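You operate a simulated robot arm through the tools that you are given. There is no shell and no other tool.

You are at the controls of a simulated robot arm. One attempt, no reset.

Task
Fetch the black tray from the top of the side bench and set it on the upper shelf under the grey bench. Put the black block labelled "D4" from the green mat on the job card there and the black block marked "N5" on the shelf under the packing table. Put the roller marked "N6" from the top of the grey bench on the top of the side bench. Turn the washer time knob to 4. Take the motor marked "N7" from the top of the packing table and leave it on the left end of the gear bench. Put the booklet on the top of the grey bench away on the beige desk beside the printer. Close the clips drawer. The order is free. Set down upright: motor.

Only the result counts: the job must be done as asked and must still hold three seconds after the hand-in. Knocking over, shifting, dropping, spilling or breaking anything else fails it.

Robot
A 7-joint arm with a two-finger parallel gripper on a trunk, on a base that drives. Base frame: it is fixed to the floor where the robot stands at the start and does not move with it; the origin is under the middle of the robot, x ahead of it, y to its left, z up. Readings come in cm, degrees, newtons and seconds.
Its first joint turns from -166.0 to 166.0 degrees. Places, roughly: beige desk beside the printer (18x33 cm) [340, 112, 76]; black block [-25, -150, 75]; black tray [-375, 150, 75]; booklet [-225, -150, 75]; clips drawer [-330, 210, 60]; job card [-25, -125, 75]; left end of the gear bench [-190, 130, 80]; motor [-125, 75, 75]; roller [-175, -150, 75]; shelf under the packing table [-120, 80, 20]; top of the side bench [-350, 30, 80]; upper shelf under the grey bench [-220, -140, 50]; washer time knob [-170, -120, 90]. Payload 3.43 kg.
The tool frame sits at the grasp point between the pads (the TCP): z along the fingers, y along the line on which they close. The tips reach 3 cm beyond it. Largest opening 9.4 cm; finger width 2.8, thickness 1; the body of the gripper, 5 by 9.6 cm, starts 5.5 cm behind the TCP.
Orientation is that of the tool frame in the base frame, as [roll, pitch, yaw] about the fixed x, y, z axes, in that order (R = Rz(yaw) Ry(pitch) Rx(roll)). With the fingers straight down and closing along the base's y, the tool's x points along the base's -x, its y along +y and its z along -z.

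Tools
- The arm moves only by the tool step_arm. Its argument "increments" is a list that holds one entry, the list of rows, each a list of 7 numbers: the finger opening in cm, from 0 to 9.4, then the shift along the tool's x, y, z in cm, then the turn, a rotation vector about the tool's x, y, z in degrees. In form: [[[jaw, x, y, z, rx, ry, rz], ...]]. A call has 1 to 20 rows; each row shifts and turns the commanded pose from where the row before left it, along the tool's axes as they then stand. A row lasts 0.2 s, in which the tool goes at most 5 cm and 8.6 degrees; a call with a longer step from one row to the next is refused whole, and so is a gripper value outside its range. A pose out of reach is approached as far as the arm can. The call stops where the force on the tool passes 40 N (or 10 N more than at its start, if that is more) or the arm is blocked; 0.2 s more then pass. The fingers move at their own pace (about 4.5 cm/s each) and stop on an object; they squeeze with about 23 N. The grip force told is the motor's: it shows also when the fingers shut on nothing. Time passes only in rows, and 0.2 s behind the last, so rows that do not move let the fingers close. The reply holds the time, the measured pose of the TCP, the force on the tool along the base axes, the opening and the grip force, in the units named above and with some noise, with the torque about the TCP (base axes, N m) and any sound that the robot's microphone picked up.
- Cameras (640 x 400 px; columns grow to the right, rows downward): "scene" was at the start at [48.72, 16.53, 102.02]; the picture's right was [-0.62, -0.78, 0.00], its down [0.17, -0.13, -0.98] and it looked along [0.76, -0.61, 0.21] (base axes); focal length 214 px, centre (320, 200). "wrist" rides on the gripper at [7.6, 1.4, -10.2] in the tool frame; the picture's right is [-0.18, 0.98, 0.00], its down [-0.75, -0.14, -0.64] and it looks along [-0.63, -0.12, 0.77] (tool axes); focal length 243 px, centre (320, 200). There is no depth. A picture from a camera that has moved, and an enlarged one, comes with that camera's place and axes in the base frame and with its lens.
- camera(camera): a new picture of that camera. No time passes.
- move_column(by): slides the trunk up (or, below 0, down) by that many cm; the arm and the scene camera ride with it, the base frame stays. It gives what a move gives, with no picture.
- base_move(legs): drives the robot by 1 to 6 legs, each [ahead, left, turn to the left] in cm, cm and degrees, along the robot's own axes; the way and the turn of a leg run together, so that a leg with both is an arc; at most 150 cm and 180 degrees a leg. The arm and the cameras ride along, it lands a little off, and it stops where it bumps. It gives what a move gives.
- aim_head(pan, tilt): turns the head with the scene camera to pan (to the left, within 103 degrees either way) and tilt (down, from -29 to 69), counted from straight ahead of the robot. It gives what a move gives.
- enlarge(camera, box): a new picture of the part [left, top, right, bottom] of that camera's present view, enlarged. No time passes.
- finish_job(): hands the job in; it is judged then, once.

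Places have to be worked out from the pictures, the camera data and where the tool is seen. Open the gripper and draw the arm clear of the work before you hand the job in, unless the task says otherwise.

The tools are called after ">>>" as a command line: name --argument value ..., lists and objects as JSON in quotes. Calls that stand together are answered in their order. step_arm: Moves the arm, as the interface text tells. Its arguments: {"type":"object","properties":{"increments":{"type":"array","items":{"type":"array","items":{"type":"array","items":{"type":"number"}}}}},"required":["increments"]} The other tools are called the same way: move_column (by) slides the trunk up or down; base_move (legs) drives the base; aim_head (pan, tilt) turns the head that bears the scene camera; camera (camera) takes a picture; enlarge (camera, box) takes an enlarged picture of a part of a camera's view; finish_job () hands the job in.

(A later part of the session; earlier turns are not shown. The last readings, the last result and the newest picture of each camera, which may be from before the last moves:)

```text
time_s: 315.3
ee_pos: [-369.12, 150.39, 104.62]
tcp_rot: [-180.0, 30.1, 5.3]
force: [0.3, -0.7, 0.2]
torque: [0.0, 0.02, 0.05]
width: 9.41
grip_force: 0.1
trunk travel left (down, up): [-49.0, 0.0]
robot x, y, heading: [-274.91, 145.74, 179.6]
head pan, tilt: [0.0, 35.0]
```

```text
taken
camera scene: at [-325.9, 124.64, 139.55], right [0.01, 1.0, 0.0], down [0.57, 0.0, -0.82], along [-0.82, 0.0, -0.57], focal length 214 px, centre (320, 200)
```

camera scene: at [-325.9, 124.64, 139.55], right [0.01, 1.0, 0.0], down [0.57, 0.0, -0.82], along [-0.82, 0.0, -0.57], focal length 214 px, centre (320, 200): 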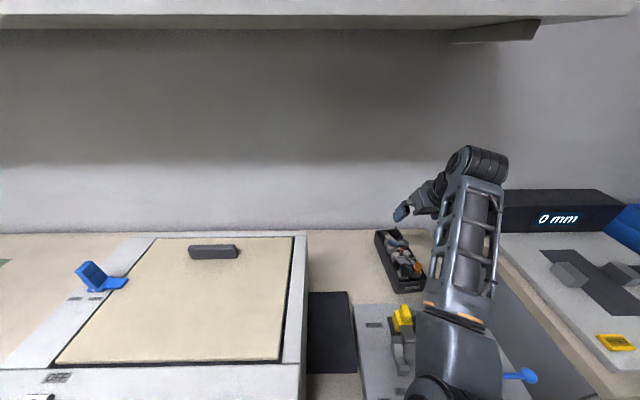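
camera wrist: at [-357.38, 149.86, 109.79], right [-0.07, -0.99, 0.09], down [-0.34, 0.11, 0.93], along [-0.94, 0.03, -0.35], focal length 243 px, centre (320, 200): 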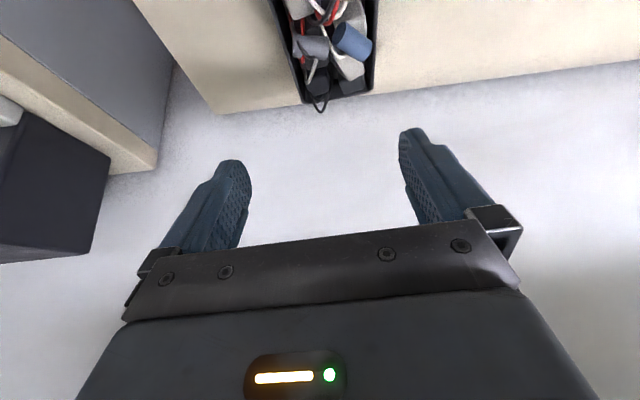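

Tray axis position confirmed (y≈148.5 at x≈-368.4). I descend partway in line with it.

>>> step_arm --increments '[[[9.4, 1.37, 0.65, 2.1, 0, 0, 0], [9.4, 1.37, 0.65, 2.1, 0, 0, 0], [9.4, 1.37, 0.66, 2.1, 0, 0, 0], [9.4, 1.36, 0, 2.1, 0, 0, 0], [9.4, 0, 0, 0, 0, 0, 0], [9.4, 0, 0, 0, 0, 0, 0]]]'

>>> camera --camera "wrist"

>>> camera --camera "scene"

```text
time_s: 316.7
ee_pos: [-368.55, 148.38, 94.5]
tcp_rot: [180.0, 30.0, 5.3]
force: [0.4, -0.2, 0.5]
torque: [-0.01, 0.0, -0.01]
width: 9.43
grip_force: 0.1
trunk travel left (down, up): [-49.0, 0.0]
robot x, y, heading: [-274.9, 145.58, 179.7]
head pan, tilt: [0.0, 35.0]
```

```text
taken
camera wrist: at [-356.8, 147.95, 99.75], right [-0.07, -0.99, 0.09], down [-0.34, 0.11, 0.93], along [-0.94, 0.03, -0.35], focal length 243 px, centre (320, 200)
```

wrist: 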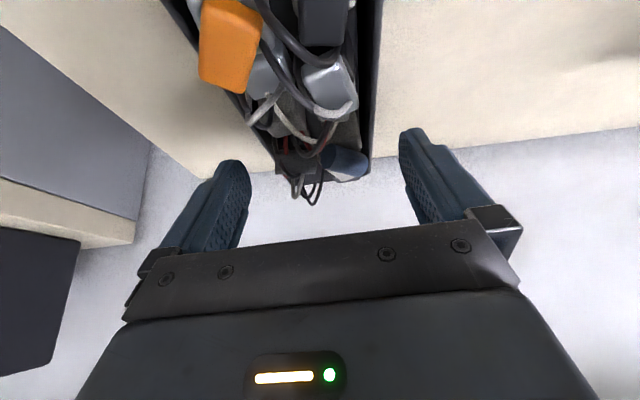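

```text
taken
camera scene: at [-325.9, 124.64, 139.55], right [0.01, 1.0, 0.0], down [0.57, 0.0, -0.82], along [-0.82, 0.0, -0.57], focal length 214 px, centre (320, 200)
```

scene: 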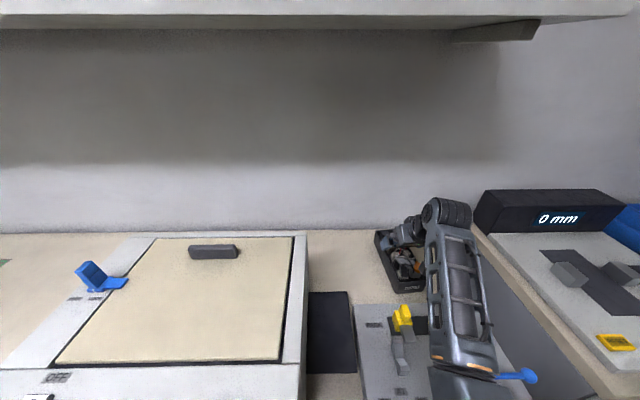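

The orange item's top is about z 91.7, so I keep TCP at z≈88.9 to clear it. I descend the last 5.6 cm slowly.

>>> step_arm --increments '[[[9.4, 0.61, -0.05, 1.27, 0, 0, 0], [9.4, 0.61, -0.05, 1.27, 0, 0, 0], [9.4, 0.61, -0.05, 1.27, 0, 0, 0], [9.4, 0.6, 0, 1.25, 0, 0, 0], [9.4, 0, 0, 0, 0, 0, 0]]]'

>>> camera --camera "wrist"

>>> enlarge --camera "scene" --box '[340, 180, 520, 320]'

```text
time_s: 317.9
ee_pos: [-368.91, 148.35, 89.0]
tcp_rot: [-179.9, 30.0, 5.3]
force: [-0.1, 0.2, 0.0]
torque: [0.0, -0.03, 0.0]
width: 9.41
grip_force: 0.1
trunk travel left (down, up): [-49.0, 0.0]
robot x, y, heading: [-275.08, 145.6, 179.4]
head pan, tilt: [0.0, 35.0]
```

```text
taken
camera wrist: at [-357.21, 147.99, 94.11], right [-0.07, -0.99, 0.09], down [-0.34, 0.11, 0.93], along [-0.94, 0.03, -0.35], focal length 243 px, centre (320, 200)
```

wrist: 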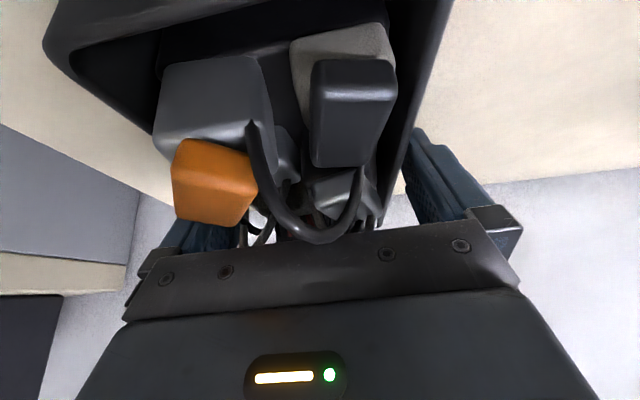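

```text
2.86 times, centred on (430, 250) of scene
camera zoom: at [-325.89, 124.64, 139.55], right [0.01, 1.0, 0.0], down [0.57, 0.0, -0.82], along [-0.82, 0.0, -0.57], focal length 613 px, centre (6, 57)
```

zoom: 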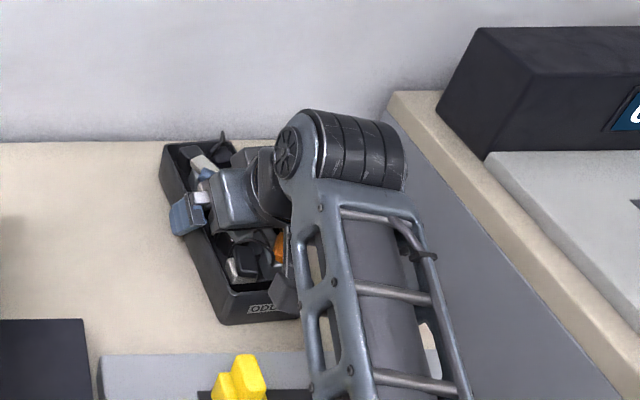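

The fingers straddle the tray with no contact force. I close gently and read the width.

>>> step_arm --increments '[[[8.6, 0, 0, 0, 0, 0, 0], [8.2, 0, 0, 0, 0, 0, 0], [7.8, 0, 0, 0, 0, 0, 0], [7.0, 0, 0, 0, 0, 0, 0], [5, 0, 0, 0, 0, 0, 0], [5, 0, 0, 0, 0, 0, 0]]]'

>>> camera --camera "wrist"

>>> enlarge --camera "scene" --box '[340, 180, 520, 320]'

```text
time_s: 319.3
ee_pos: [-368.89, 148.34, 88.98]
tcp_rot: [180.0, 30.1, 5.3]
force: [0.4, 1.8, 0.0]
torque: [0.1, 0.0, -0.02]
width: 8.82
grip_force: 23.4
trunk travel left (down, up): [-49.0, 0.0]
robot x, y, heading: [-274.93, 145.33, 179.6]
head pan, tilt: [0.0, 35.0]
```

```text
taken
camera wrist: at [-357.2, 147.99, 94.12], right [-0.07, -0.99, 0.09], down [-0.34, 0.11, 0.93], along [-0.94, 0.03, -0.35], focal length 243 px, centre (320, 200)
```

wrist: 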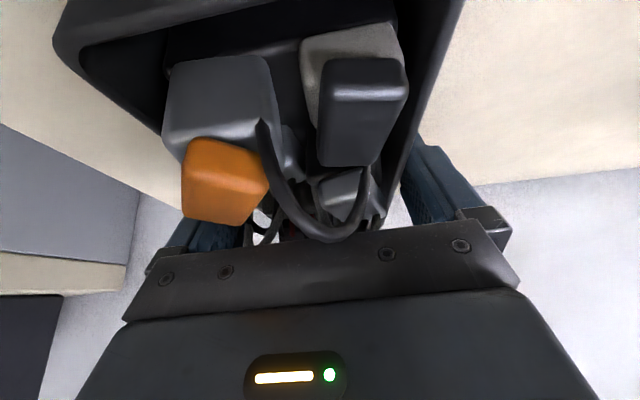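

```text
2.86 times, centred on (430, 250) of scene
camera zoom: at [-325.9, 124.65, 139.55], right [0.01, 1.0, 0.0], down [0.57, 0.0, -0.82], along [-0.82, 0.0, -0.57], focal length 613 px, centre (6, 57)
```

zoom: 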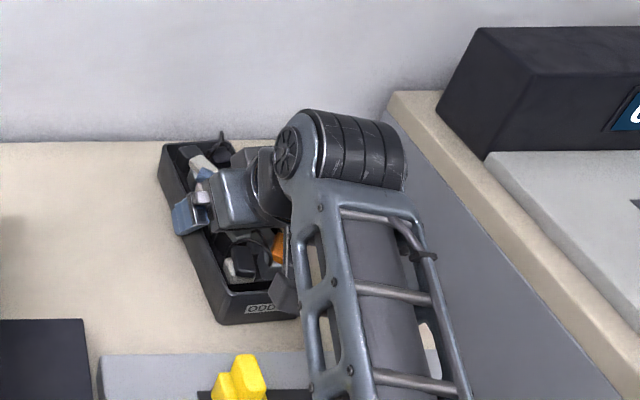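

Gripped at 8.8 cm. I lift slowly and check that the tray stays level.

>>> step_arm --increments '[[[0, -0.1, 0, -0.17, 0, 0, 0], [0, -0.15, 0, -0.26, 0, 0, 0], [0, -0.25, 0, -0.43, 0, 0, 0], [0, -0.25, 0, -0.43, 0, 0, 0], [0, -0.25, 0, -0.43, 0, 0, 0], [0, 0, 0, 0, 0, 0, 0], [0, 0, 0, 0, 0, 0, 0]]]'

>>> camera --camera "wrist"

>>> enlarge --camera "scene" --box '[340, 180, 520, 320]'

```text
time_s: 320.9
ee_pos: [-368.86, 148.51, 90.98]
tcp_rot: [-180.0, 30.0, 5.2]
force: [0.0, 0.6, -6.9]
torque: [-0.04, -0.06, -0.03]
width: 8.81
grip_force: 22.5
trunk travel left (down, up): [-49.0, 0.0]
robot x, y, heading: [-275.02, 145.67, 179.6]
head pan, tilt: [0.0, 35.0]
```

```text
taken
camera wrist: at [-357.13, 148.08, 96.04], right [-0.07, -0.99, 0.09], down [-0.34, 0.11, 0.93], along [-0.94, 0.03, -0.35], focal length 243 px, centre (320, 200)
```

wrist: 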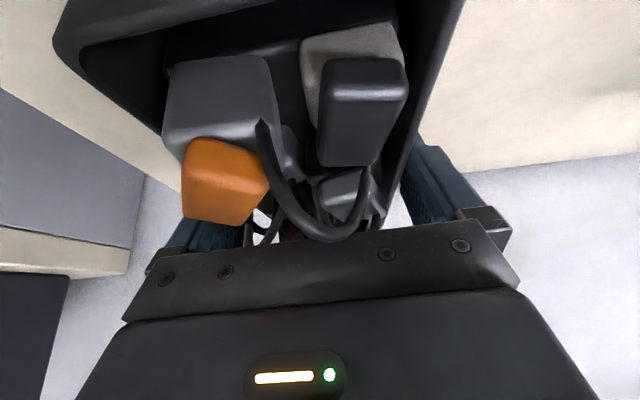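

```text
2.86 times, centred on (430, 250) of scene
camera zoom: at [-325.91, 124.64, 139.54], right [0.01, 1.0, 0.0], down [0.57, 0.0, -0.82], along [-0.82, 0.0, -0.57], focal length 613 px, centre (6, 57)
```

zoom: 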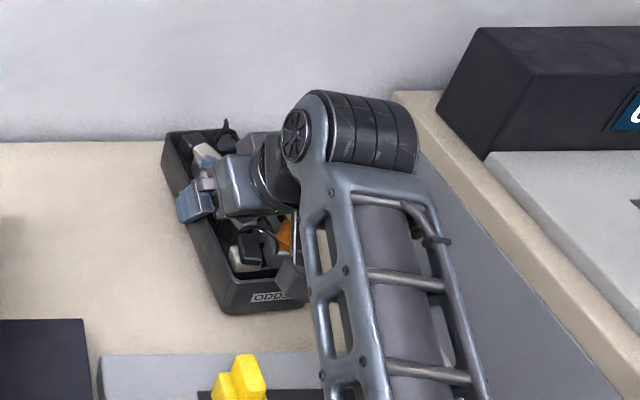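

Lifted, level, about 7 N. I raise it slowly to z≈118.

>>> step_arm --increments '[[[0, -0.6, 0, -1.04, 0, 0, 0], [0, -0.75, 0, -1.3, 0, 0, 0], [0, -0.75, 0, -1.3, 0, 0, 0], [0, -0.75, 0, -1.3, 0, 0, 0], [0, -0.75, 0, -1.3, 0, 0, 0], [0, -0.75, 0, -1.3, 0, 0, 0], [0, -0.75, 0, -1.3, 0, 0, 0], [0, -0.75, 0, -1.3, 0, 0, 0], [0, -0.75, 0, -1.3, 0, 0, 0], [0, -0.75, 0, -1.3, 0, 0, 0], [0, -0.75, 0, -1.3, 0, 0, 0], [0, -0.75, 0, -1.3, 0, 0, 0], [0, -0.75, 0, -1.3, 0, 0, 0], [0, -0.75, 0, -1.3, 0, 0, 0], [0, -0.75, 0, -1.3, 0, 0, 0], [0, -0.75, 0, -1.3, 0, 0, 0], [0, -0.75, 0, -1.3, 0, 0, 0], [0, -0.5, 0, -0.87, 0, 0, 0], [0, 0, 0, 0, 0, 0, 0]]]'

>>> camera --camera "scene"

>>> camera --camera "wrist"

```text
time_s: 324.9
ee_pos: [-368.84, 148.49, 117.04]
tcp_rot: [180.0, 30.0, 5.2]
force: [-0.7, 0.4, -5.8]
torque: [0.0, -0.05, 0.01]
width: 8.81
grip_force: 23.1
trunk travel left (down, up): [-49.0, 0.0]
robot x, y, heading: [-274.93, 145.52, 179.6]
head pan, tilt: [0.0, 35.0]
```

```text
taken
camera scene: at [-325.91, 124.64, 139.54], right [0.01, 1.0, 0.0], down [0.57, 0.0, -0.82], along [-0.82, 0.0, -0.57], focal length 214 px, centre (320, 200)
```

scene: 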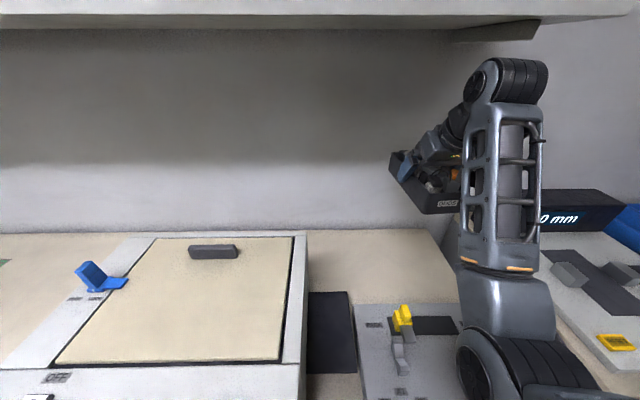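

```text
taken
camera wrist: at [-357.12, 148.14, 122.2], right [-0.07, -0.99, 0.09], down [-0.34, 0.11, 0.93], along [-0.94, 0.03, -0.35], focal length 243 px, centre (320, 200)
```

wrist: 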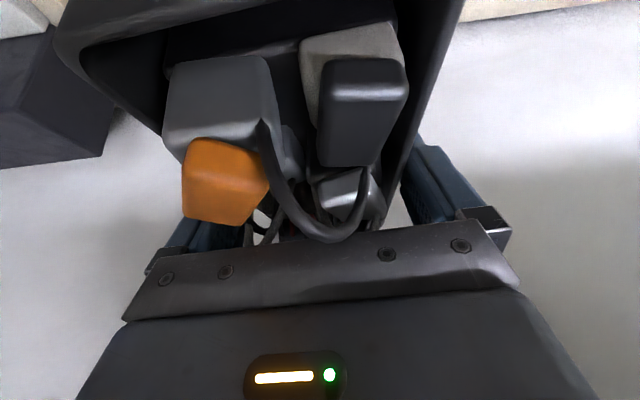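

The tray is level and high. I move 4 cm forward for turning clearance and turn left 90° in two steps to face -y down the aisle.

>>> base_move --legs '[[4, 0, 0], [0, 0, 45], [0, 0, 45]]'

>>> aim_head --pan 0 --tilt 30

>>> camera --camera "scene"

>>> camera --camera "wrist"

```text
time_s: 327.6
ee_pos: [-362.45, 102.92, 119.62]
tcp_rot: [-179.8, 31.8, 39.1]
force: [0.1, -0.2, -6.4]
torque: [0.05, -0.05, 0.0]
width: 8.82
grip_force: 22.9
trunk travel left (down, up): [-49.0, 0.0]
robot x, y, heading: [-282.26, 152.88, -146.4]
head pan, tilt: [0.0, 35.0]
heard: click
stopped in leg 2: the robot was blocked; the commanded pose is now the measured one
```

```text
time_s: 328.2
ee_pos: [-362.46, 102.88, 119.62]
tcp_rot: [-179.8, 31.8, 39.1]
force: [0.7, -0.6, -5.9]
torque: [0.08, -0.07, 0.0]
width: 8.81
grip_force: 22.7
trunk travel left (down, up): [-49.0, 0.0]
robot x, y, heading: [-282.58, 152.85, -146.3]
head pan, tilt: [0.0, 30.0]
```

```text
taken
camera scene: at [-312.8, 107.12, 140.83], right [-0.55, 0.83, 0.0], down [0.41, 0.27, -0.87], along [-0.72, -0.48, -0.49], focal length 214 px, centre (320, 200)
```

scene: 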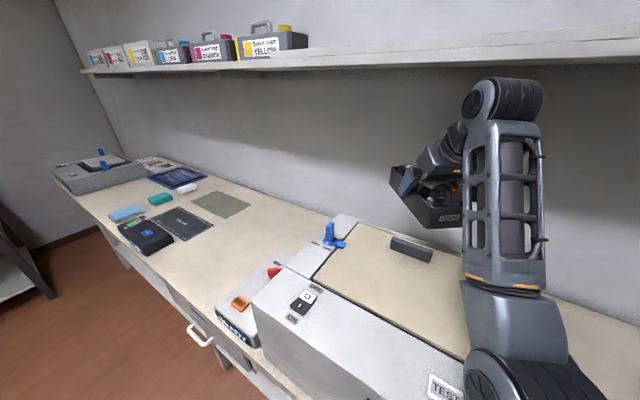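

```text
taken
camera wrist: at [-352.34, 109.22, 124.31], right [0.5, -0.86, 0.09], down [-0.32, -0.08, 0.94], along [-0.81, -0.5, -0.32], focal length 243 px, centre (320, 200)
```

wrist: 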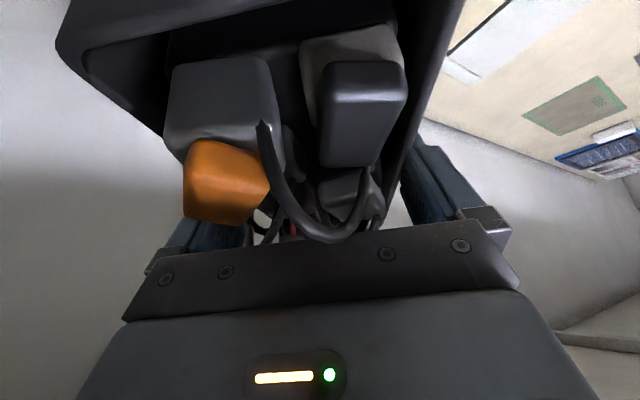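

The robot was blocked while turning (an arm part touched the grey machine, and a click was heard). I turn back a bit, and look at what was touched.

>>> base_move --legs '[[0, 0, -20]]'

>>> aim_head --pan 15 --tilt 50

>>> camera --camera "scene"

>>> aim_head --pan -40 --tilt 50

>>> camera --camera "scene"

```text
time_s: 329.7
ee_pos: [-375.02, 132.4, 118.54]
tcp_rot: [-179.9, 31.1, 19.5]
force: [19.0, -4.6, -9.5]
torque: [0.02, -0.46, 0.51]
width: 8.85
grip_force: 22.6
trunk travel left (down, up): [-49.0, 0.0]
robot x, y, heading: [-282.79, 152.84, -166.1]
head pan, tilt: [0.0, 30.0]
```

```text
time_s: 330.5
ee_pos: [-374.95, 132.39, 118.35]
tcp_rot: [-179.9, 31.0, 19.6]
force: [7.9, 0.3, -9.4]
torque: [0.04, -0.43, 0.1]
width: 8.85
grip_force: 23.2
trunk travel left (down, up): [-49.0, 0.0]
robot x, y, heading: [-282.77, 152.73, -165.9]
head pan, tilt: [15.0, 50.0]
```

```text
taken
camera scene: at [-325.22, 118.15, 137.38], right [-0.48, 0.88, 0.0], down [0.67, 0.37, -0.64], along [-0.56, -0.31, -0.77], focal length 214 px, centre (320, 200)
```

scene: 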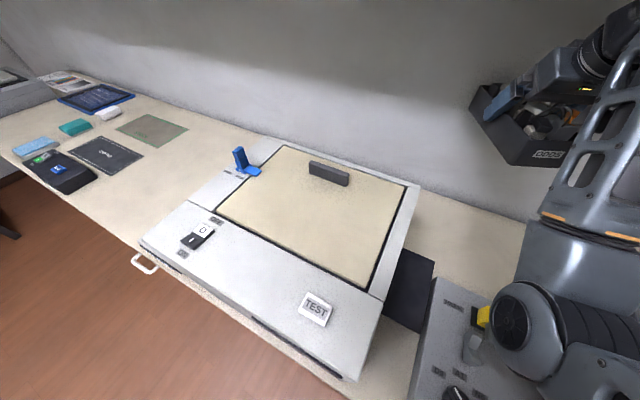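

```text
time_s: 331.8
ee_pos: [-375.07, 132.35, 118.52]
tcp_rot: [-179.9, 30.9, 19.6]
force: [11.7, -2.4, -9.6]
torque: [0.0, -0.49, 0.28]
width: 8.84
grip_force: 23.2
trunk travel left (down, up): [-49.0, 0.0]
robot x, y, heading: [-283.16, 152.65, -166.0]
head pan, tilt: [-40.0, 50.0]
```

```text
taken
camera scene: at [-325.39, 125.24, 137.38], right [0.44, 0.9, 0.0], down [0.69, -0.34, -0.64], along [-0.58, 0.28, -0.77], focal length 214 px, centre (320, 200)
```

scene: 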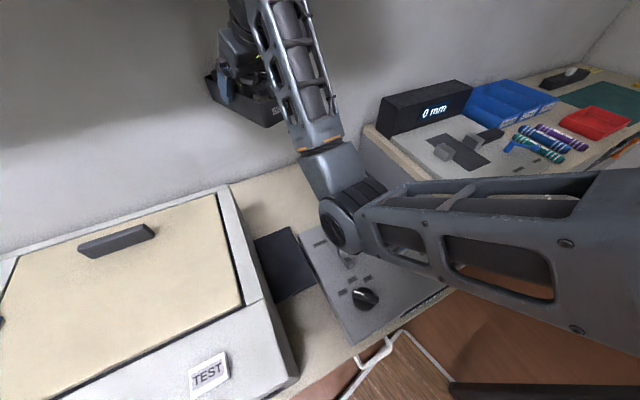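

The tray is lightly touching the wall behind; I back off 6 cm right away, then check the READY device that the elbow was near.

>>> base_move --legs '[[-6, 0, 0]]'

>>> aim_head --pan -20 --tilt 55

>>> camera --camera "scene"

>>> camera --camera "wrist"

```text
time_s: 332.7
ee_pos: [-369.33, 133.98, 118.47]
tcp_rot: [-179.9, 31.2, 19.5]
force: [-0.5, -0.9, -6.0]
torque: [0.02, -0.02, -0.01]
width: 8.84
grip_force: 23.2
trunk travel left (down, up): [-49.0, 0.0]
robot x, y, heading: [-277.05, 154.44, -166.2]
head pan, tilt: [-40.0, 50.0]
```

```text
time_s: 333.6
ee_pos: [-369.22, 133.99, 118.4]
tcp_rot: [-179.9, 31.0, 19.5]
force: [-0.3, 0.9, -5.5]
torque: [0.02, -0.03, 0.02]
width: 8.84
grip_force: 23.1
trunk travel left (down, up): [-49.0, 0.0]
robot x, y, heading: [-276.91, 154.22, -166.3]
head pan, tilt: [-20.0, 55.0]
```

```text
taken
camera scene: at [-319.88, 124.09, 136.72], right [0.11, 0.99, 0.0], down [0.81, -0.09, -0.57], along [-0.57, 0.06, -0.82], focal length 214 px, centre (320, 200)
```

scene: 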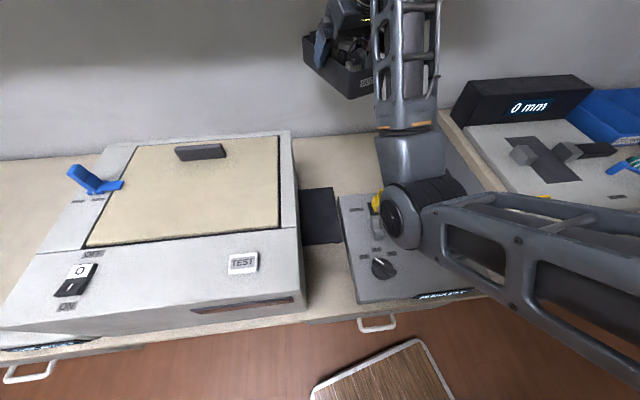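

```text
taken
camera wrist: at [-357.7, 136.4, 123.3], right [0.18, -0.98, 0.09], down [-0.34, 0.03, 0.94], along [-0.92, -0.2, -0.33], focal length 243 px, centre (320, 200)
```

wrist: 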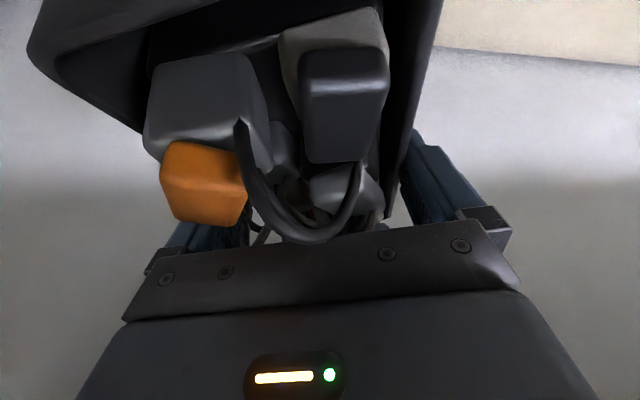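

Tray and contents are fine. To avoid the machine, I'll turn back to heading 180, shift right past the gear bench end where there's room, back up, and turn there.

>>> base_move --legs '[[0, 0, -14]]'

>>> base_move --legs '[[0, -71, 0], [-40, 0, 0]]'

>>> aim_head --pan 0 --tilt 30

>>> camera --camera "scene"

>>> camera --camera "wrist"

```text
time_s: 334.8
ee_pos: [-371.47, 157.21, 118.53]
tcp_rot: [-179.9, 31.0, 5.2]
force: [0.3, 0.2, -5.3]
torque: [0.0, -0.05, -0.02]
width: 8.86
grip_force: 23.1
trunk travel left (down, up): [-49.0, 0.0]
robot x, y, heading: [-276.89, 154.01, 179.5]
head pan, tilt: [-20.0, 55.0]
```

```text
time_s: 340.9
ee_pos: [-329.81, 230.55, 118.41]
tcp_rot: [-179.9, 31.0, 3.9]
force: [0.1, -0.2, -6.3]
torque: [0.02, -0.03, -0.04]
width: 8.84
grip_force: 22.9
trunk travel left (down, up): [-49.0, 0.0]
robot x, y, heading: [-235.29, 225.25, 178.2]
head pan, tilt: [-20.0, 55.0]
```

```text
time_s: 341.8
ee_pos: [-329.7, 230.47, 118.37]
tcp_rot: [-179.9, 31.0, 3.8]
force: [0.2, 0.0, -5.9]
torque: [0.04, -0.02, 0.02]
width: 8.85
grip_force: 22.6
trunk travel left (down, up): [-49.0, 0.0]
robot x, y, heading: [-235.58, 225.14, 177.9]
head pan, tilt: [0.0, 30.0]
```

```text
taken
camera scene: at [-287.32, 205.46, 140.31], right [0.03, 1.0, 0.0], down [0.5, -0.02, -0.87], along [-0.86, 0.03, -0.5], focal length 214 px, centre (320, 200)
```

scene: 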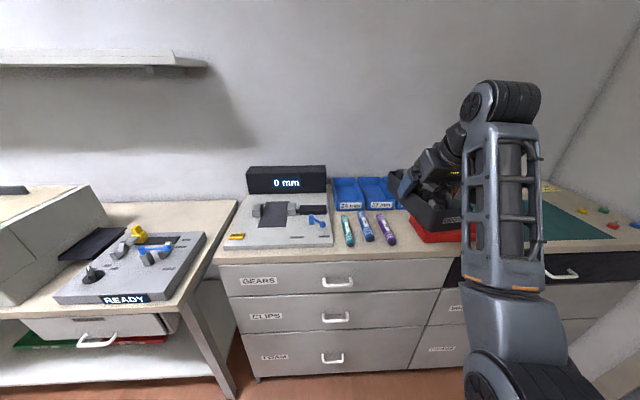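

```text
taken
camera wrist: at [-317.99, 229.92, 123.29], right [-0.09, -0.99, 0.09], down [-0.32, 0.12, 0.94], along [-0.94, 0.06, -0.33], focal length 243 px, centre (320, 200)
```

wrist: 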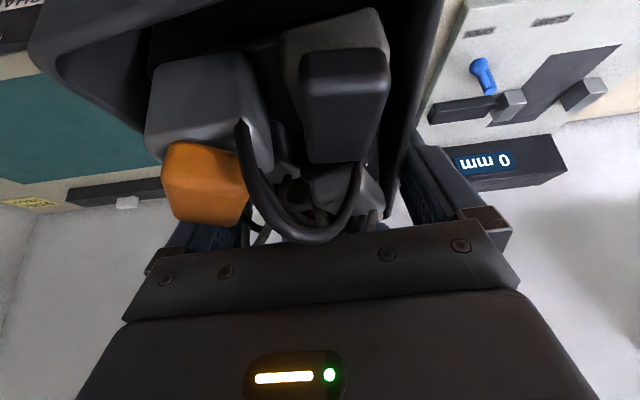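

I check the READY device and grey machine from here with a zoom, comparing with the earlier look.

>>> enlarge --camera "scene" --box '[0, 170, 240, 320]'

```text
2.67 times, centred on (120, 245) of scene
camera zoom: at [-287.32, 205.46, 140.31], right [0.03, 1.0, 0.0], down [0.5, -0.02, -0.87], along [-0.86, 0.03, -0.5], focal length 572 px, centre (853, 80)
```

zoom: 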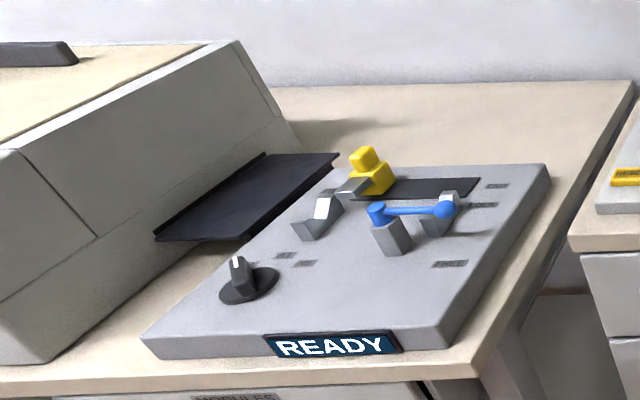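

Everything there looks unchanged. I turn left to face -y, shift right into the aisle and drive toward the grey bench.

>>> base_move --legs '[[0, 0, 46], [0, 0, 46], [0, 43, 0]]'

```text
time_s: 348.7
ee_pos: [-193.11, 130.71, 118.43]
tcp_rot: [180.0, 31.0, 95.6]
force: [-1.2, 0.7, -5.6]
torque: [0.05, 0.01, -0.02]
width: 8.84
grip_force: 23.4
trunk travel left (down, up): [-49.0, 0.0]
robot x, y, heading: [-190.62, 225.4, -90.1]
head pan, tilt: [0.0, 30.0]
```

I moved the wrong way (left is +x here), fortunately without contact. I shift right 88 cm into the aisle.

>>> base_move --legs '[[0, -88, 0]]'

>>> camera --camera "scene"

```text
time_s: 353.3
ee_pos: [-281.54, 130.97, 118.25]
tcp_rot: [-179.8, 31.0, 95.4]
force: [0.7, -0.2, -6.0]
torque: [0.03, 0.02, -0.02]
width: 8.82
grip_force: 23.6
trunk travel left (down, up): [-49.0, 0.0]
robot x, y, heading: [-278.88, 225.89, -90.0]
head pan, tilt: [0.0, 30.0]
```

```text
taken
camera scene: at [-257.32, 174.16, 140.32], right [-1.0, 0.0, 0.0], down [0.0, 0.5, -0.87], along [0.0, -0.87, -0.5], focal length 214 px, centre (320, 200)
```

scene: 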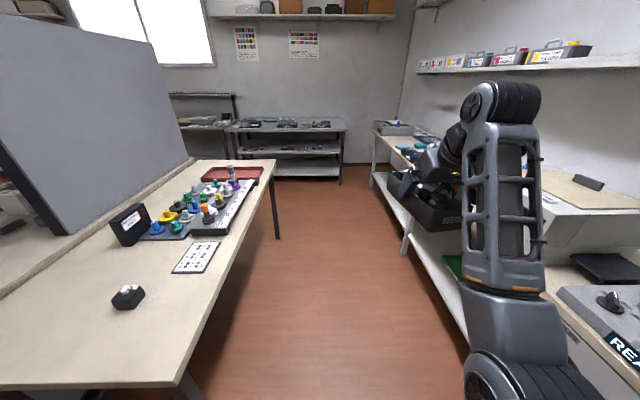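

The motor is fine. I drive down the aisle toward the grey bench.

>>> base_move --legs '[[150, 0, 0], [80, 0, 0]]'

>>> camera --camera "scene"

```text
time_s: 364.6
ee_pos: [-284.74, -98.94, 118.52]
tcp_rot: [-179.8, 31.0, 94.6]
force: [-0.3, -0.1, -5.6]
torque: [0.03, 0.02, -0.03]
width: 8.84
grip_force: 22.9
trunk travel left (down, up): [-49.0, 0.0]
robot x, y, heading: [-280.61, -4.43, -90.7]
head pan, tilt: [0.0, 30.0]
```

```text
taken
camera scene: at [-259.9, -55.88, 140.32], right [-1.0, 0.02, 0.0], down [0.01, 0.5, -0.87], along [-0.01, -0.87, -0.5], focal length 214 px, centre (320, 200)
```

scene: 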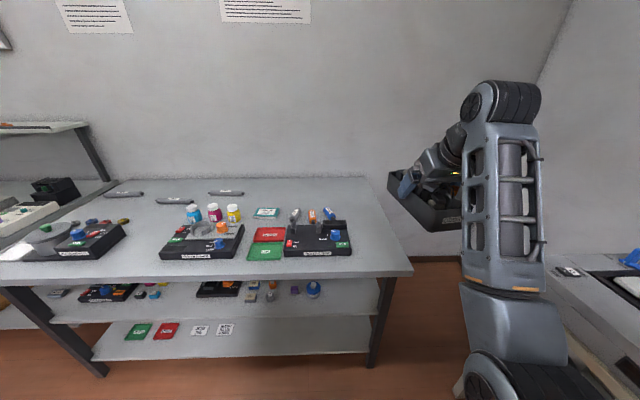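

I see the grey bench with its shelves. I zoom on the upper shelf to find free space.

>>> enlarge --camera "scene" --box '[40, 250, 420, 390]'

>>> enlarge --camera "scene" --box '[0, 170, 420, 290]'

```text
1.68 times, centred on (230, 320) of scene
camera zoom: at [-259.9, -55.88, 140.32], right [-1.0, 0.02, 0.0], down [0.01, 0.5, -0.87], along [-0.01, -0.87, -0.5], focal length 361 px, centre (472, -2)
```

zoom: 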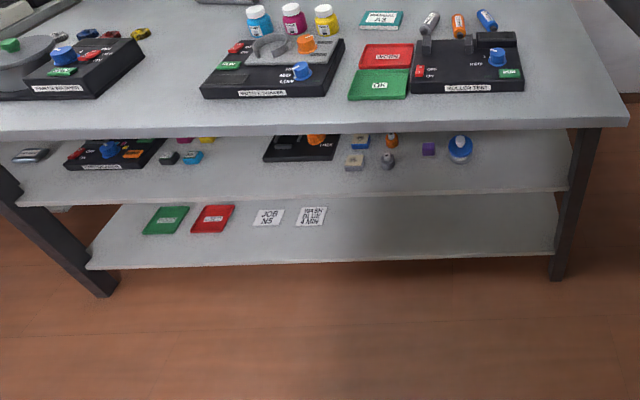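

```text
1.52 times, centred on (210, 230) of scene
camera zoom: at [-259.9, -55.88, 140.32], right [-1.0, 0.02, 0.0], down [0.01, 0.5, -0.87], along [-0.01, -0.87, -0.5], focal length 327 px, centre (488, 154)
```

zoom: 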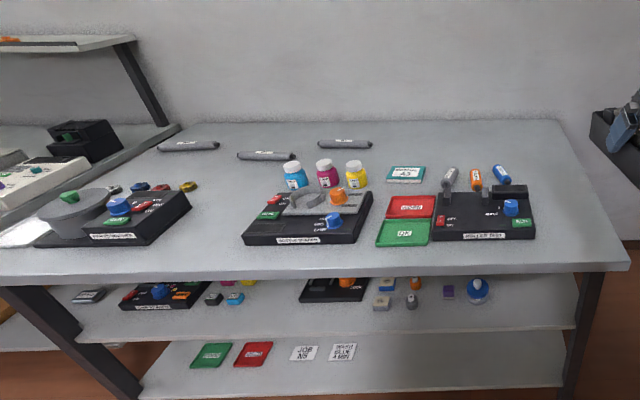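

The upper shelf (z≈51, front edge y≈-112) is free at its right end, x -264…-288. I back up, lower the trunk fully, and align in front of that spot.

>>> base_move --legs '[[-16, 0, 0], [0, 10, 0.7]]'

>>> move_column --by -40

>>> aim_head --pan -15 --tilt 30

>>> camera --camera "scene"

>>> camera --camera "wrist"

```text
time_s: 366.8
ee_pos: [-272.92, -82.49, 118.31]
tcp_rot: [-180.0, 31.1, 95.4]
force: [-0.3, 0.5, -6.1]
torque: [0.06, 0.06, -0.04]
width: 8.83
grip_force: 22.6
trunk travel left (down, up): [-49.0, 0.0]
robot x, y, heading: [-270.16, 11.68, -90.3]
head pan, tilt: [0.0, 30.0]
```

```text
time_s: 370.6
ee_pos: [-272.94, -82.55, 78.26]
tcp_rot: [-179.9, 30.9, 95.3]
force: [-0.1, -0.3, -5.9]
torque: [0.02, 0.01, 0.04]
width: 8.87
grip_force: 23.0
trunk travel left (down, up): [-9.0, 40.0]
robot x, y, heading: [-270.31, 12.15, -89.7]
head pan, tilt: [0.0, 30.0]
```

```text
time_s: 371.4
ee_pos: [-272.88, -82.49, 78.38]
tcp_rot: [-179.9, 31.0, 95.3]
force: [0.1, -0.5, -5.0]
torque: [0.02, 0.0, -0.03]
width: 8.82
grip_force: 22.8
trunk travel left (down, up): [-9.0, 40.0]
robot x, y, heading: [-270.14, 11.96, -89.9]
head pan, tilt: [-15.0, 30.0]
```

```text
taken
camera scene: at [-251.09, -38.87, 100.32], right [-0.97, 0.26, 0.0], down [0.13, 0.48, -0.87], along [-0.23, -0.84, -0.5], focal length 214 px, centre (320, 200)
```

scene: 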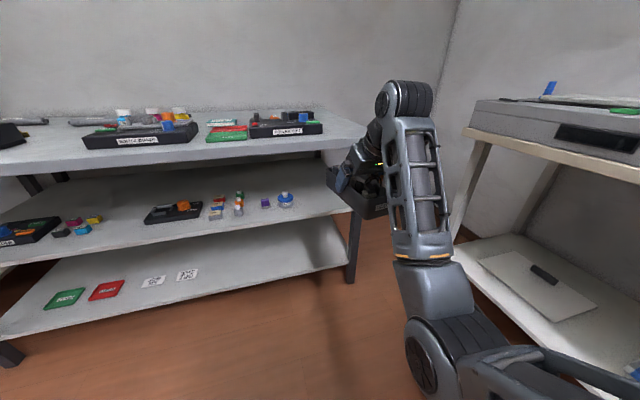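

```text
taken
camera wrist: at [-272.66, -70.65, 83.26], right [0.99, -0.06, 0.09], down [-0.11, -0.33, 0.94], along [-0.03, -0.94, -0.33], focal length 243 px, centre (320, 200)
```

wrist: 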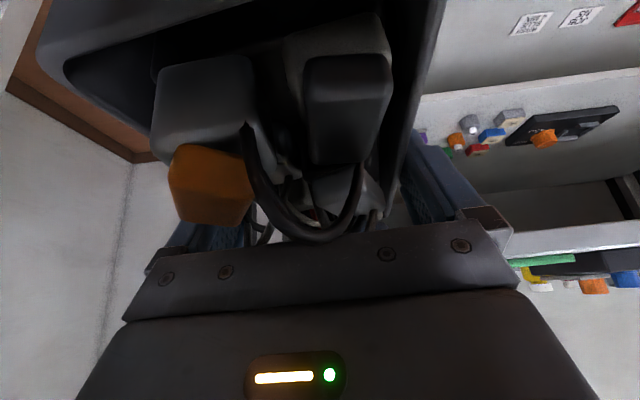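

I zoom to measure the bench-top edge and shelf precisely.

>>> enlarge --camera "scene" --box '[200, 90, 400, 290]'

```text
2.00 times, centred on (300, 190) of scene
camera zoom: at [-251.09, -38.87, 100.32], right [-0.97, 0.26, 0.0], down [0.13, 0.48, -0.87], along [-0.23, -0.84, -0.5], focal length 429 px, centre (360, 220)
```

zoom: 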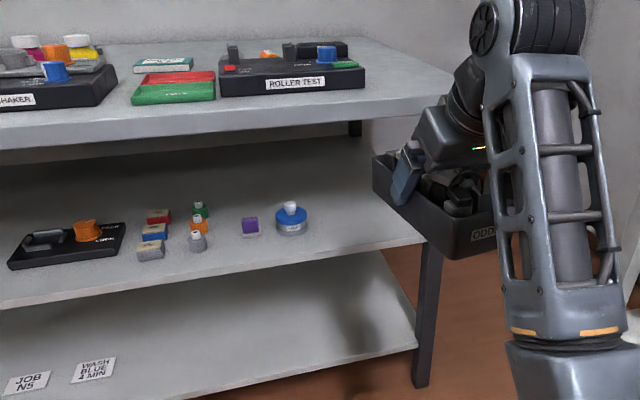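

I lower the trunk the remaining 9 cm, shift slightly and bring the tray to just above shelf level, still in front of the bench.

>>> move_column --by -9

>>> step_arm --increments '[[[0, 0.77, -0.5, 1.28, 0, 0, 2.5], [0, 0.77, -0.5, 1.28, 0, 0, 2.5], [0, 0.77, -0.5, 1.28, 0, 0, 0], [0, 0.77, -0.5, 1.28, 0, 0, 0], [0, 0.77, 0, 1.28, 0, 0, 0], [0, 0.77, 0, 1.28, 0, 0, 0], [0, 0.77, 0, 1.28, 0, 0, 0], [0, 0, 0, 0, 0, 0, 0]]]'

>>> camera --camera "scene"

>>> camera --camera "wrist"

```text
time_s: 372.7
ee_pos: [-273.04, -82.49, 69.36]
tcp_rot: [-179.9, 31.0, 95.5]
force: [-0.5, 0.1, -5.7]
torque: [0.09, 0.0, 0.0]
width: 8.85
grip_force: 22.8
trunk travel left (down, up): [0.0, 49.0]
robot x, y, heading: [-270.0, 11.86, -90.0]
head pan, tilt: [-15.0, 30.0]
```

```text
time_s: 374.5
ee_pos: [-274.68, -82.44, 58.8]
tcp_rot: [177.2, 30.9, 89.5]
force: [-0.2, 0.3, -6.0]
torque: [0.04, -0.02, 0.01]
width: 8.83
grip_force: 22.8
trunk travel left (down, up): [0.0, 49.0]
robot x, y, heading: [-270.24, 11.98, -90.3]
head pan, tilt: [-15.0, 30.0]
```

```text
taken
camera scene: at [-251.1, -38.87, 91.32], right [-0.97, 0.26, 0.0], down [0.13, 0.48, -0.87], along [-0.23, -0.84, -0.5], focal length 214 px, centre (320, 200)
```

scene: 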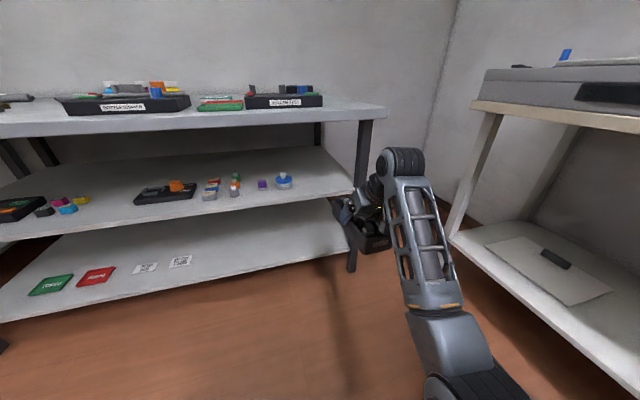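

```text
taken
camera wrist: at [-273.74, -70.69, 63.74], right [0.98, -0.14, 0.14], down [-0.18, -0.32, 0.93], along [-0.09, -0.94, -0.34], focal length 243 px, centre (320, 200)
```

wrist: 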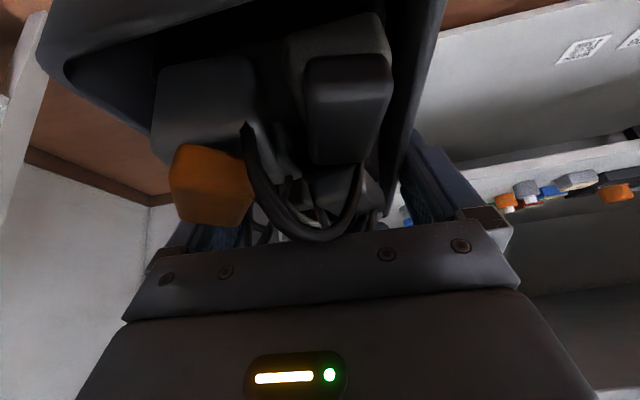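

The yaw turn introduced a small roll; I correct it. Then I drive 26 cm forward so the tray's far half is over the shelf.

>>> step_arm --increments '[[[0, 0, 0, 0, 1.4, 0, 0], [0, 0, 0, 0, 1.4, 0, 0], [0, 0, 0, 0, 0, 0, 0]]]'

>>> base_move --legs '[[26, 0, 0]]'

>>> camera --camera "scene"

>>> camera --camera "wrist"

```text
time_s: 375.3
ee_pos: [-274.56, -82.43, 58.84]
tcp_rot: [179.9, 30.9, 89.6]
force: [-0.6, -0.1, -5.3]
torque: [0.02, -0.01, 0.03]
width: 8.82
grip_force: 23.1
trunk travel left (down, up): [0.0, 49.0]
robot x, y, heading: [-270.54, 12.06, -90.4]
head pan, tilt: [-15.0, 30.0]
```

```text
time_s: 377.1
ee_pos: [-274.72, -108.45, 58.84]
tcp_rot: [179.8, 30.9, 89.7]
force: [0.6, -0.6, -5.6]
torque: [0.03, 0.05, -0.01]
width: 8.86
grip_force: 22.6
trunk travel left (down, up): [0.0, 49.0]
robot x, y, heading: [-270.25, -14.17, -90.2]
head pan, tilt: [-15.0, 30.0]
```

```text
taken
camera scene: at [-251.11, -64.85, 91.32], right [-0.97, 0.26, 0.0], down [0.13, 0.48, -0.87], along [-0.23, -0.84, -0.5], focal length 214 px, centre (320, 200)
```

scene: 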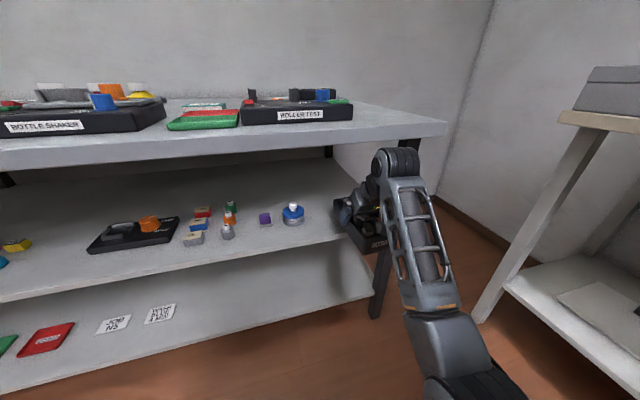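

```text
taken
camera wrist: at [-273.17, -96.69, 63.73], right [0.98, -0.16, 0.1], down [-0.14, -0.32, 0.94], along [-0.12, -0.93, -0.33], focal length 243 px, centre (320, 200)
```

wrist: 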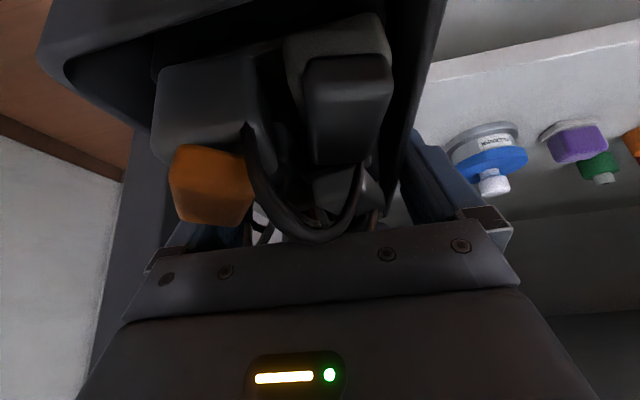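

I zoom in to verify clearance between the tray, the shelf edge, the leg and the bench top.

>>> enlarge --camera "scene" --box '[260, 90, 480, 310]'

```text
1.82 times, centred on (370, 200) of scene
camera zoom: at [-251.11, -64.85, 91.32], right [-0.97, 0.26, 0.0], down [0.13, 0.48, -0.87], along [-0.23, -0.84, -0.5], focal length 390 px, centre (229, 200)
```

zoom: 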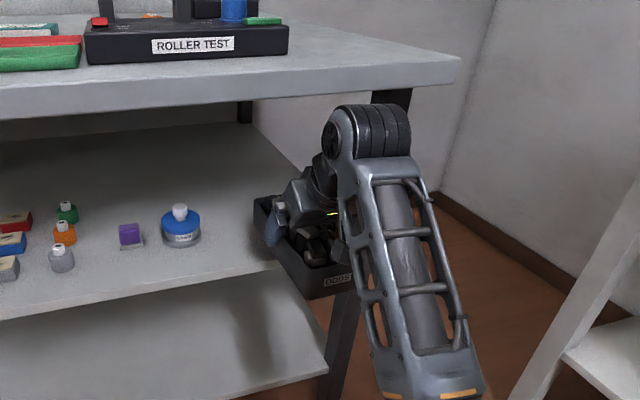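

Clearances look good. I shift 2 cm left and lower in small steps to feel the shelf surface.

>>> step_arm --increments '[[[0, 0.36, 1.0, 0.6, 0, 0, 0], [0, 0.36, 1.0, 0.6, 0, 0, 0], [0, 0.36, 0, 0.6, 0, 0, 0], [0, 0.26, 0, 0.43, 0, 0, 0], [0, 0.26, 0, 0.43, 0, 0, 0], [0, 0, 0, 0, 0, 0, 0]]]'

>>> step_arm --increments '[[[0, 0.155, 0, 0.257, 0, 0, 0], [0, 0.155, 0, 0.257, 0, 0, 0], [0, 0, 0, 0, 0, 0, 0]]]'

>>> step_arm --increments '[[[0, 0.155, 0, 0.257, 0, 0, 0], [0, 0, 0, 0, 0, 0, 0]]]'

```text
time_s: 378.5
ee_pos: [-272.56, -108.49, 55.6]
tcp_rot: [179.9, 30.9, 89.7]
force: [-1.1, 1.2, -4.0]
torque: [-0.16, -0.06, 0.06]
width: 8.85
grip_force: 23.1
trunk travel left (down, up): [0.0, 49.0]
robot x, y, heading: [-270.07, -14.07, -89.9]
head pan, tilt: [-15.0, 30.0]
```

```text
time_s: 379.3
ee_pos: [-272.52, -108.41, 55.2]
tcp_rot: [180.0, 31.1, 89.6]
force: [-3.0, 5.0, 9.6]
torque: [-0.32, -0.52, 0.11]
width: 8.86
grip_force: 23.1
trunk travel left (down, up): [0.0, 49.0]
robot x, y, heading: [-270.23, -14.34, -89.8]
head pan, tilt: [-15.0, 30.0]
```

```text
time_s: 379.9
ee_pos: [-272.47, -108.32, 54.93]
tcp_rot: [179.9, 30.9, 89.7]
force: [0.0, 8.3, 13.1]
torque: [-0.33, -0.2, 0.1]
width: 8.83
grip_force: 22.9
trunk travel left (down, up): [0.0, 49.0]
robot x, y, heading: [-270.58, -14.27, -90.1]
head pan, tilt: [-15.0, 30.0]
```

Contact at TCP z≈55.5. I raise 1.3 cm and drive in another 9.5 cm.

>>> step_arm --increments '[[[0, -0.33, 0, -0.56, 0, 0, 0], [0, -0.33, 0, -0.56, 0, 0, 0], [0, 0, 0, 0, 0, 0, 0]]]'

>>> base_move --legs '[[5, 0, 0]]'

>>> enlarge --camera "scene" --box '[260, 90, 480, 310]'

```text
time_s: 380.7
ee_pos: [-272.61, -108.33, 56.05]
tcp_rot: [179.8, 30.8, 89.7]
force: [-0.3, -0.1, -6.3]
torque: [0.02, 0.02, -0.01]
width: 8.83
grip_force: 22.6
trunk travel left (down, up): [0.0, 49.0]
robot x, y, heading: [-270.38, -14.04, -89.9]
head pan, tilt: [-15.0, 30.0]
```

```text
time_s: 381.6
ee_pos: [-272.72, -113.4, 56.12]
tcp_rot: [179.9, 30.7, 89.7]
force: [0.3, 0.2, -5.8]
torque: [0.07, 0.02, -0.03]
width: 8.85
grip_force: 23.6
trunk travel left (down, up): [0.0, 49.0]
robot x, y, heading: [-269.83, -18.97, -90.2]
head pan, tilt: [-15.0, 30.0]
```

```text
1.82 times, centred on (370, 200) of scene
camera zoom: at [-251.11, -69.81, 91.32], right [-0.97, 0.26, 0.0], down [0.13, 0.48, -0.87], along [-0.23, -0.84, -0.5], focal length 390 px, centre (229, 200)
```

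zoom: 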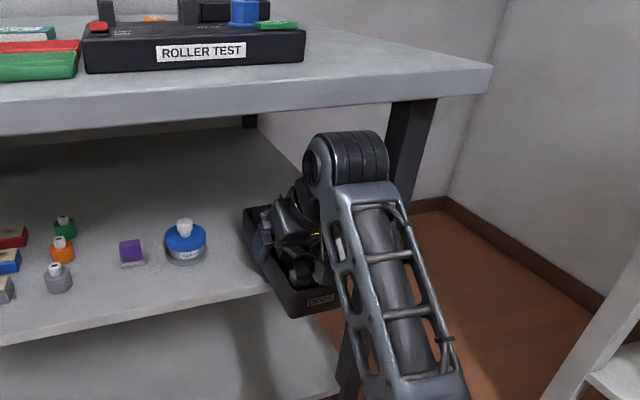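

Good clearance under the bench top. Another 5 cm in.

>>> base_move --legs '[[5, 0, 0]]'

>>> enlarge --camera "scene" --box '[260, 90, 480, 310]'

>>> camera --camera "wrist"

```text
time_s: 382.6
ee_pos: [-272.84, -118.27, 56.18]
tcp_rot: [179.9, 30.7, 89.6]
force: [-0.3, 0.2, -5.8]
torque: [0.07, 0.0, 0.01]
width: 8.85
grip_force: 23.0
trunk travel left (down, up): [0.0, 49.0]
robot x, y, heading: [-269.97, -23.75, -90.3]
head pan, tilt: [-15.0, 30.0]
```

```text
1.82 times, centred on (370, 200) of scene
camera zoom: at [-251.21, -74.79, 91.32], right [-0.97, 0.26, 0.0], down [0.13, 0.48, -0.87], along [-0.23, -0.84, -0.5], focal length 390 px, centre (229, 200)
```

zoom: 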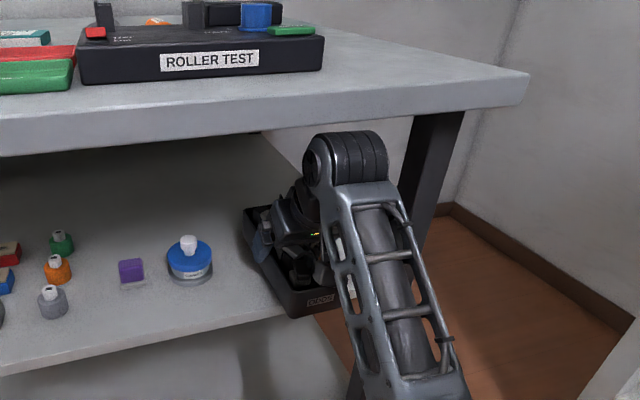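

```text
taken
camera wrist: at [-271.39, -106.57, 61.04], right [0.98, -0.16, 0.1], down [-0.14, -0.32, 0.94], along [-0.12, -0.93, -0.34], focal length 243 px, centre (320, 200)
```

wrist: 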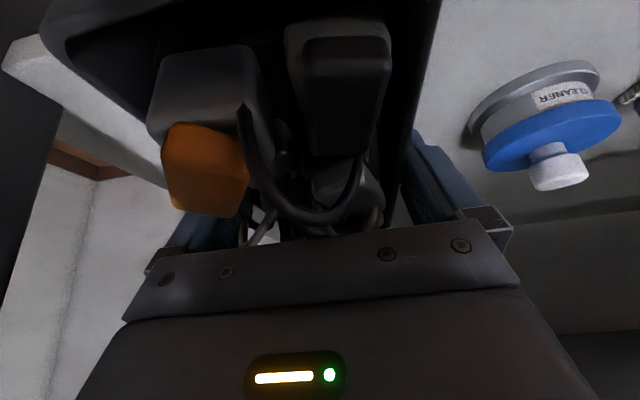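

The tray's centre is now well over the shelf. I lower it to contact.

>>> step_arm --increments '[[[0, 0.13, 0, 0.214, 0, 0, 0], [0, 0.13, 0, 0.214, 0, 0, 0], [0, 0, 0, 0, 0, 0, 0]]]'

>>> step_arm --increments '[[[0, 0.1, 0, 0.17, 0, 0, 0], [0, 0, 0, 0, 0, 0, 0]]]'

>>> step_arm --increments '[[[0, 0.1, 0, 0.17, 0, 0, 0], [0, 0, 0, 0, 0, 0, 0]]]'

```text
time_s: 383.4
ee_pos: [-272.87, -118.35, 55.65]
tcp_rot: [179.9, 30.9, 89.6]
force: [-0.8, 0.2, -6.8]
torque: [0.06, -0.02, -0.01]
width: 8.83
grip_force: 23.1
trunk travel left (down, up): [0.0, 49.0]
robot x, y, heading: [-270.45, -24.1, -90.2]
head pan, tilt: [-15.0, 30.0]
```

```text
time_s: 384.0
ee_pos: [-272.82, -118.34, 55.62]
tcp_rot: [-180.0, 30.8, 89.6]
force: [-0.4, 0.5, -6.5]
torque: [0.04, -0.02, 0.01]
width: 8.84
grip_force: 23.2
trunk travel left (down, up): [0.0, 49.0]
robot x, y, heading: [-269.74, -23.96, -90.2]
head pan, tilt: [-15.0, 30.0]
```

```text
time_s: 384.6
ee_pos: [-272.8, -118.45, 55.36]
tcp_rot: [179.8, 30.9, 89.5]
force: [-3.1, 1.5, 2.5]
torque: [0.64, -0.23, 0.15]
width: 8.83
grip_force: 23.2
trunk travel left (down, up): [0.0, 49.0]
robot x, y, heading: [-270.04, -23.81, -90.2]
head pan, tilt: [-15.0, 30.0]
```

Contact at the front part. I press down slightly more and open slowly.

>>> step_arm --increments '[[[0, 0.08, 0, 0.13, 0, 0.8, 0], [8.9, 0, 0, 0, 0, 0, 0], [9.0, 0, 0, 0, 0, 0, 0], [9.1, 0, 0, 0, 0, 0, 0], [9.2, 0, 0, 0, 0, 0, 0], [9.4, 0, 0, 0, 0, 0, 0], [9.4, 0, 0, 0, 0, 0, 0], [9.4, 0, 0, 0, 0, 0, 0]]]'

>>> enlarge --camera "scene" --box '[260, 90, 480, 310]'

>>> camera --camera "wrist"

```text
time_s: 386.4
ee_pos: [-272.79, -118.29, 55.0]
tcp_rot: [179.9, 30.0, 89.6]
force: [0.6, 0.1, -0.1]
torque: [-0.01, -0.02, 0.01]
width: 9.39
grip_force: 0.0
trunk travel left (down, up): [0.0, 49.0]
robot x, y, heading: [-270.47, -23.8, -90.0]
head pan, tilt: [-15.0, 30.0]
```

```text
1.82 times, centred on (370, 200) of scene
camera zoom: at [-251.21, -74.78, 91.33], right [-0.97, 0.26, 0.0], down [0.13, 0.48, -0.87], along [-0.23, -0.84, -0.5], focal length 390 px, centre (229, 200)
```

zoom: 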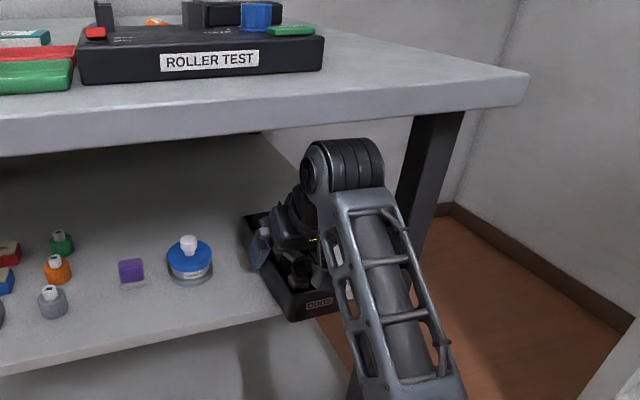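

```text
taken
camera wrist: at [-271.3, -106.68, 60.15], right [0.98, -0.17, 0.09], down [-0.14, -0.33, 0.93], along [-0.12, -0.93, -0.35], focal length 243 px, centre (320, 200)
```

wrist: 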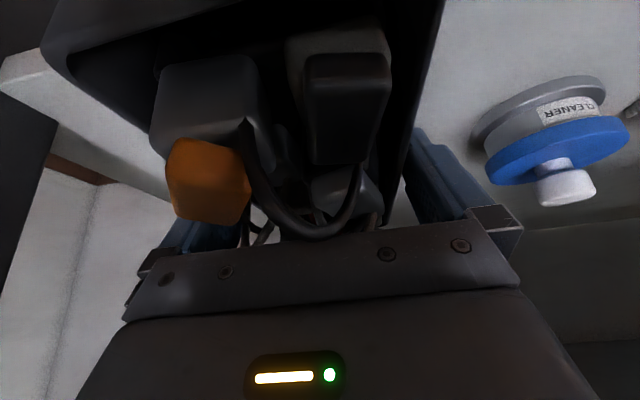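

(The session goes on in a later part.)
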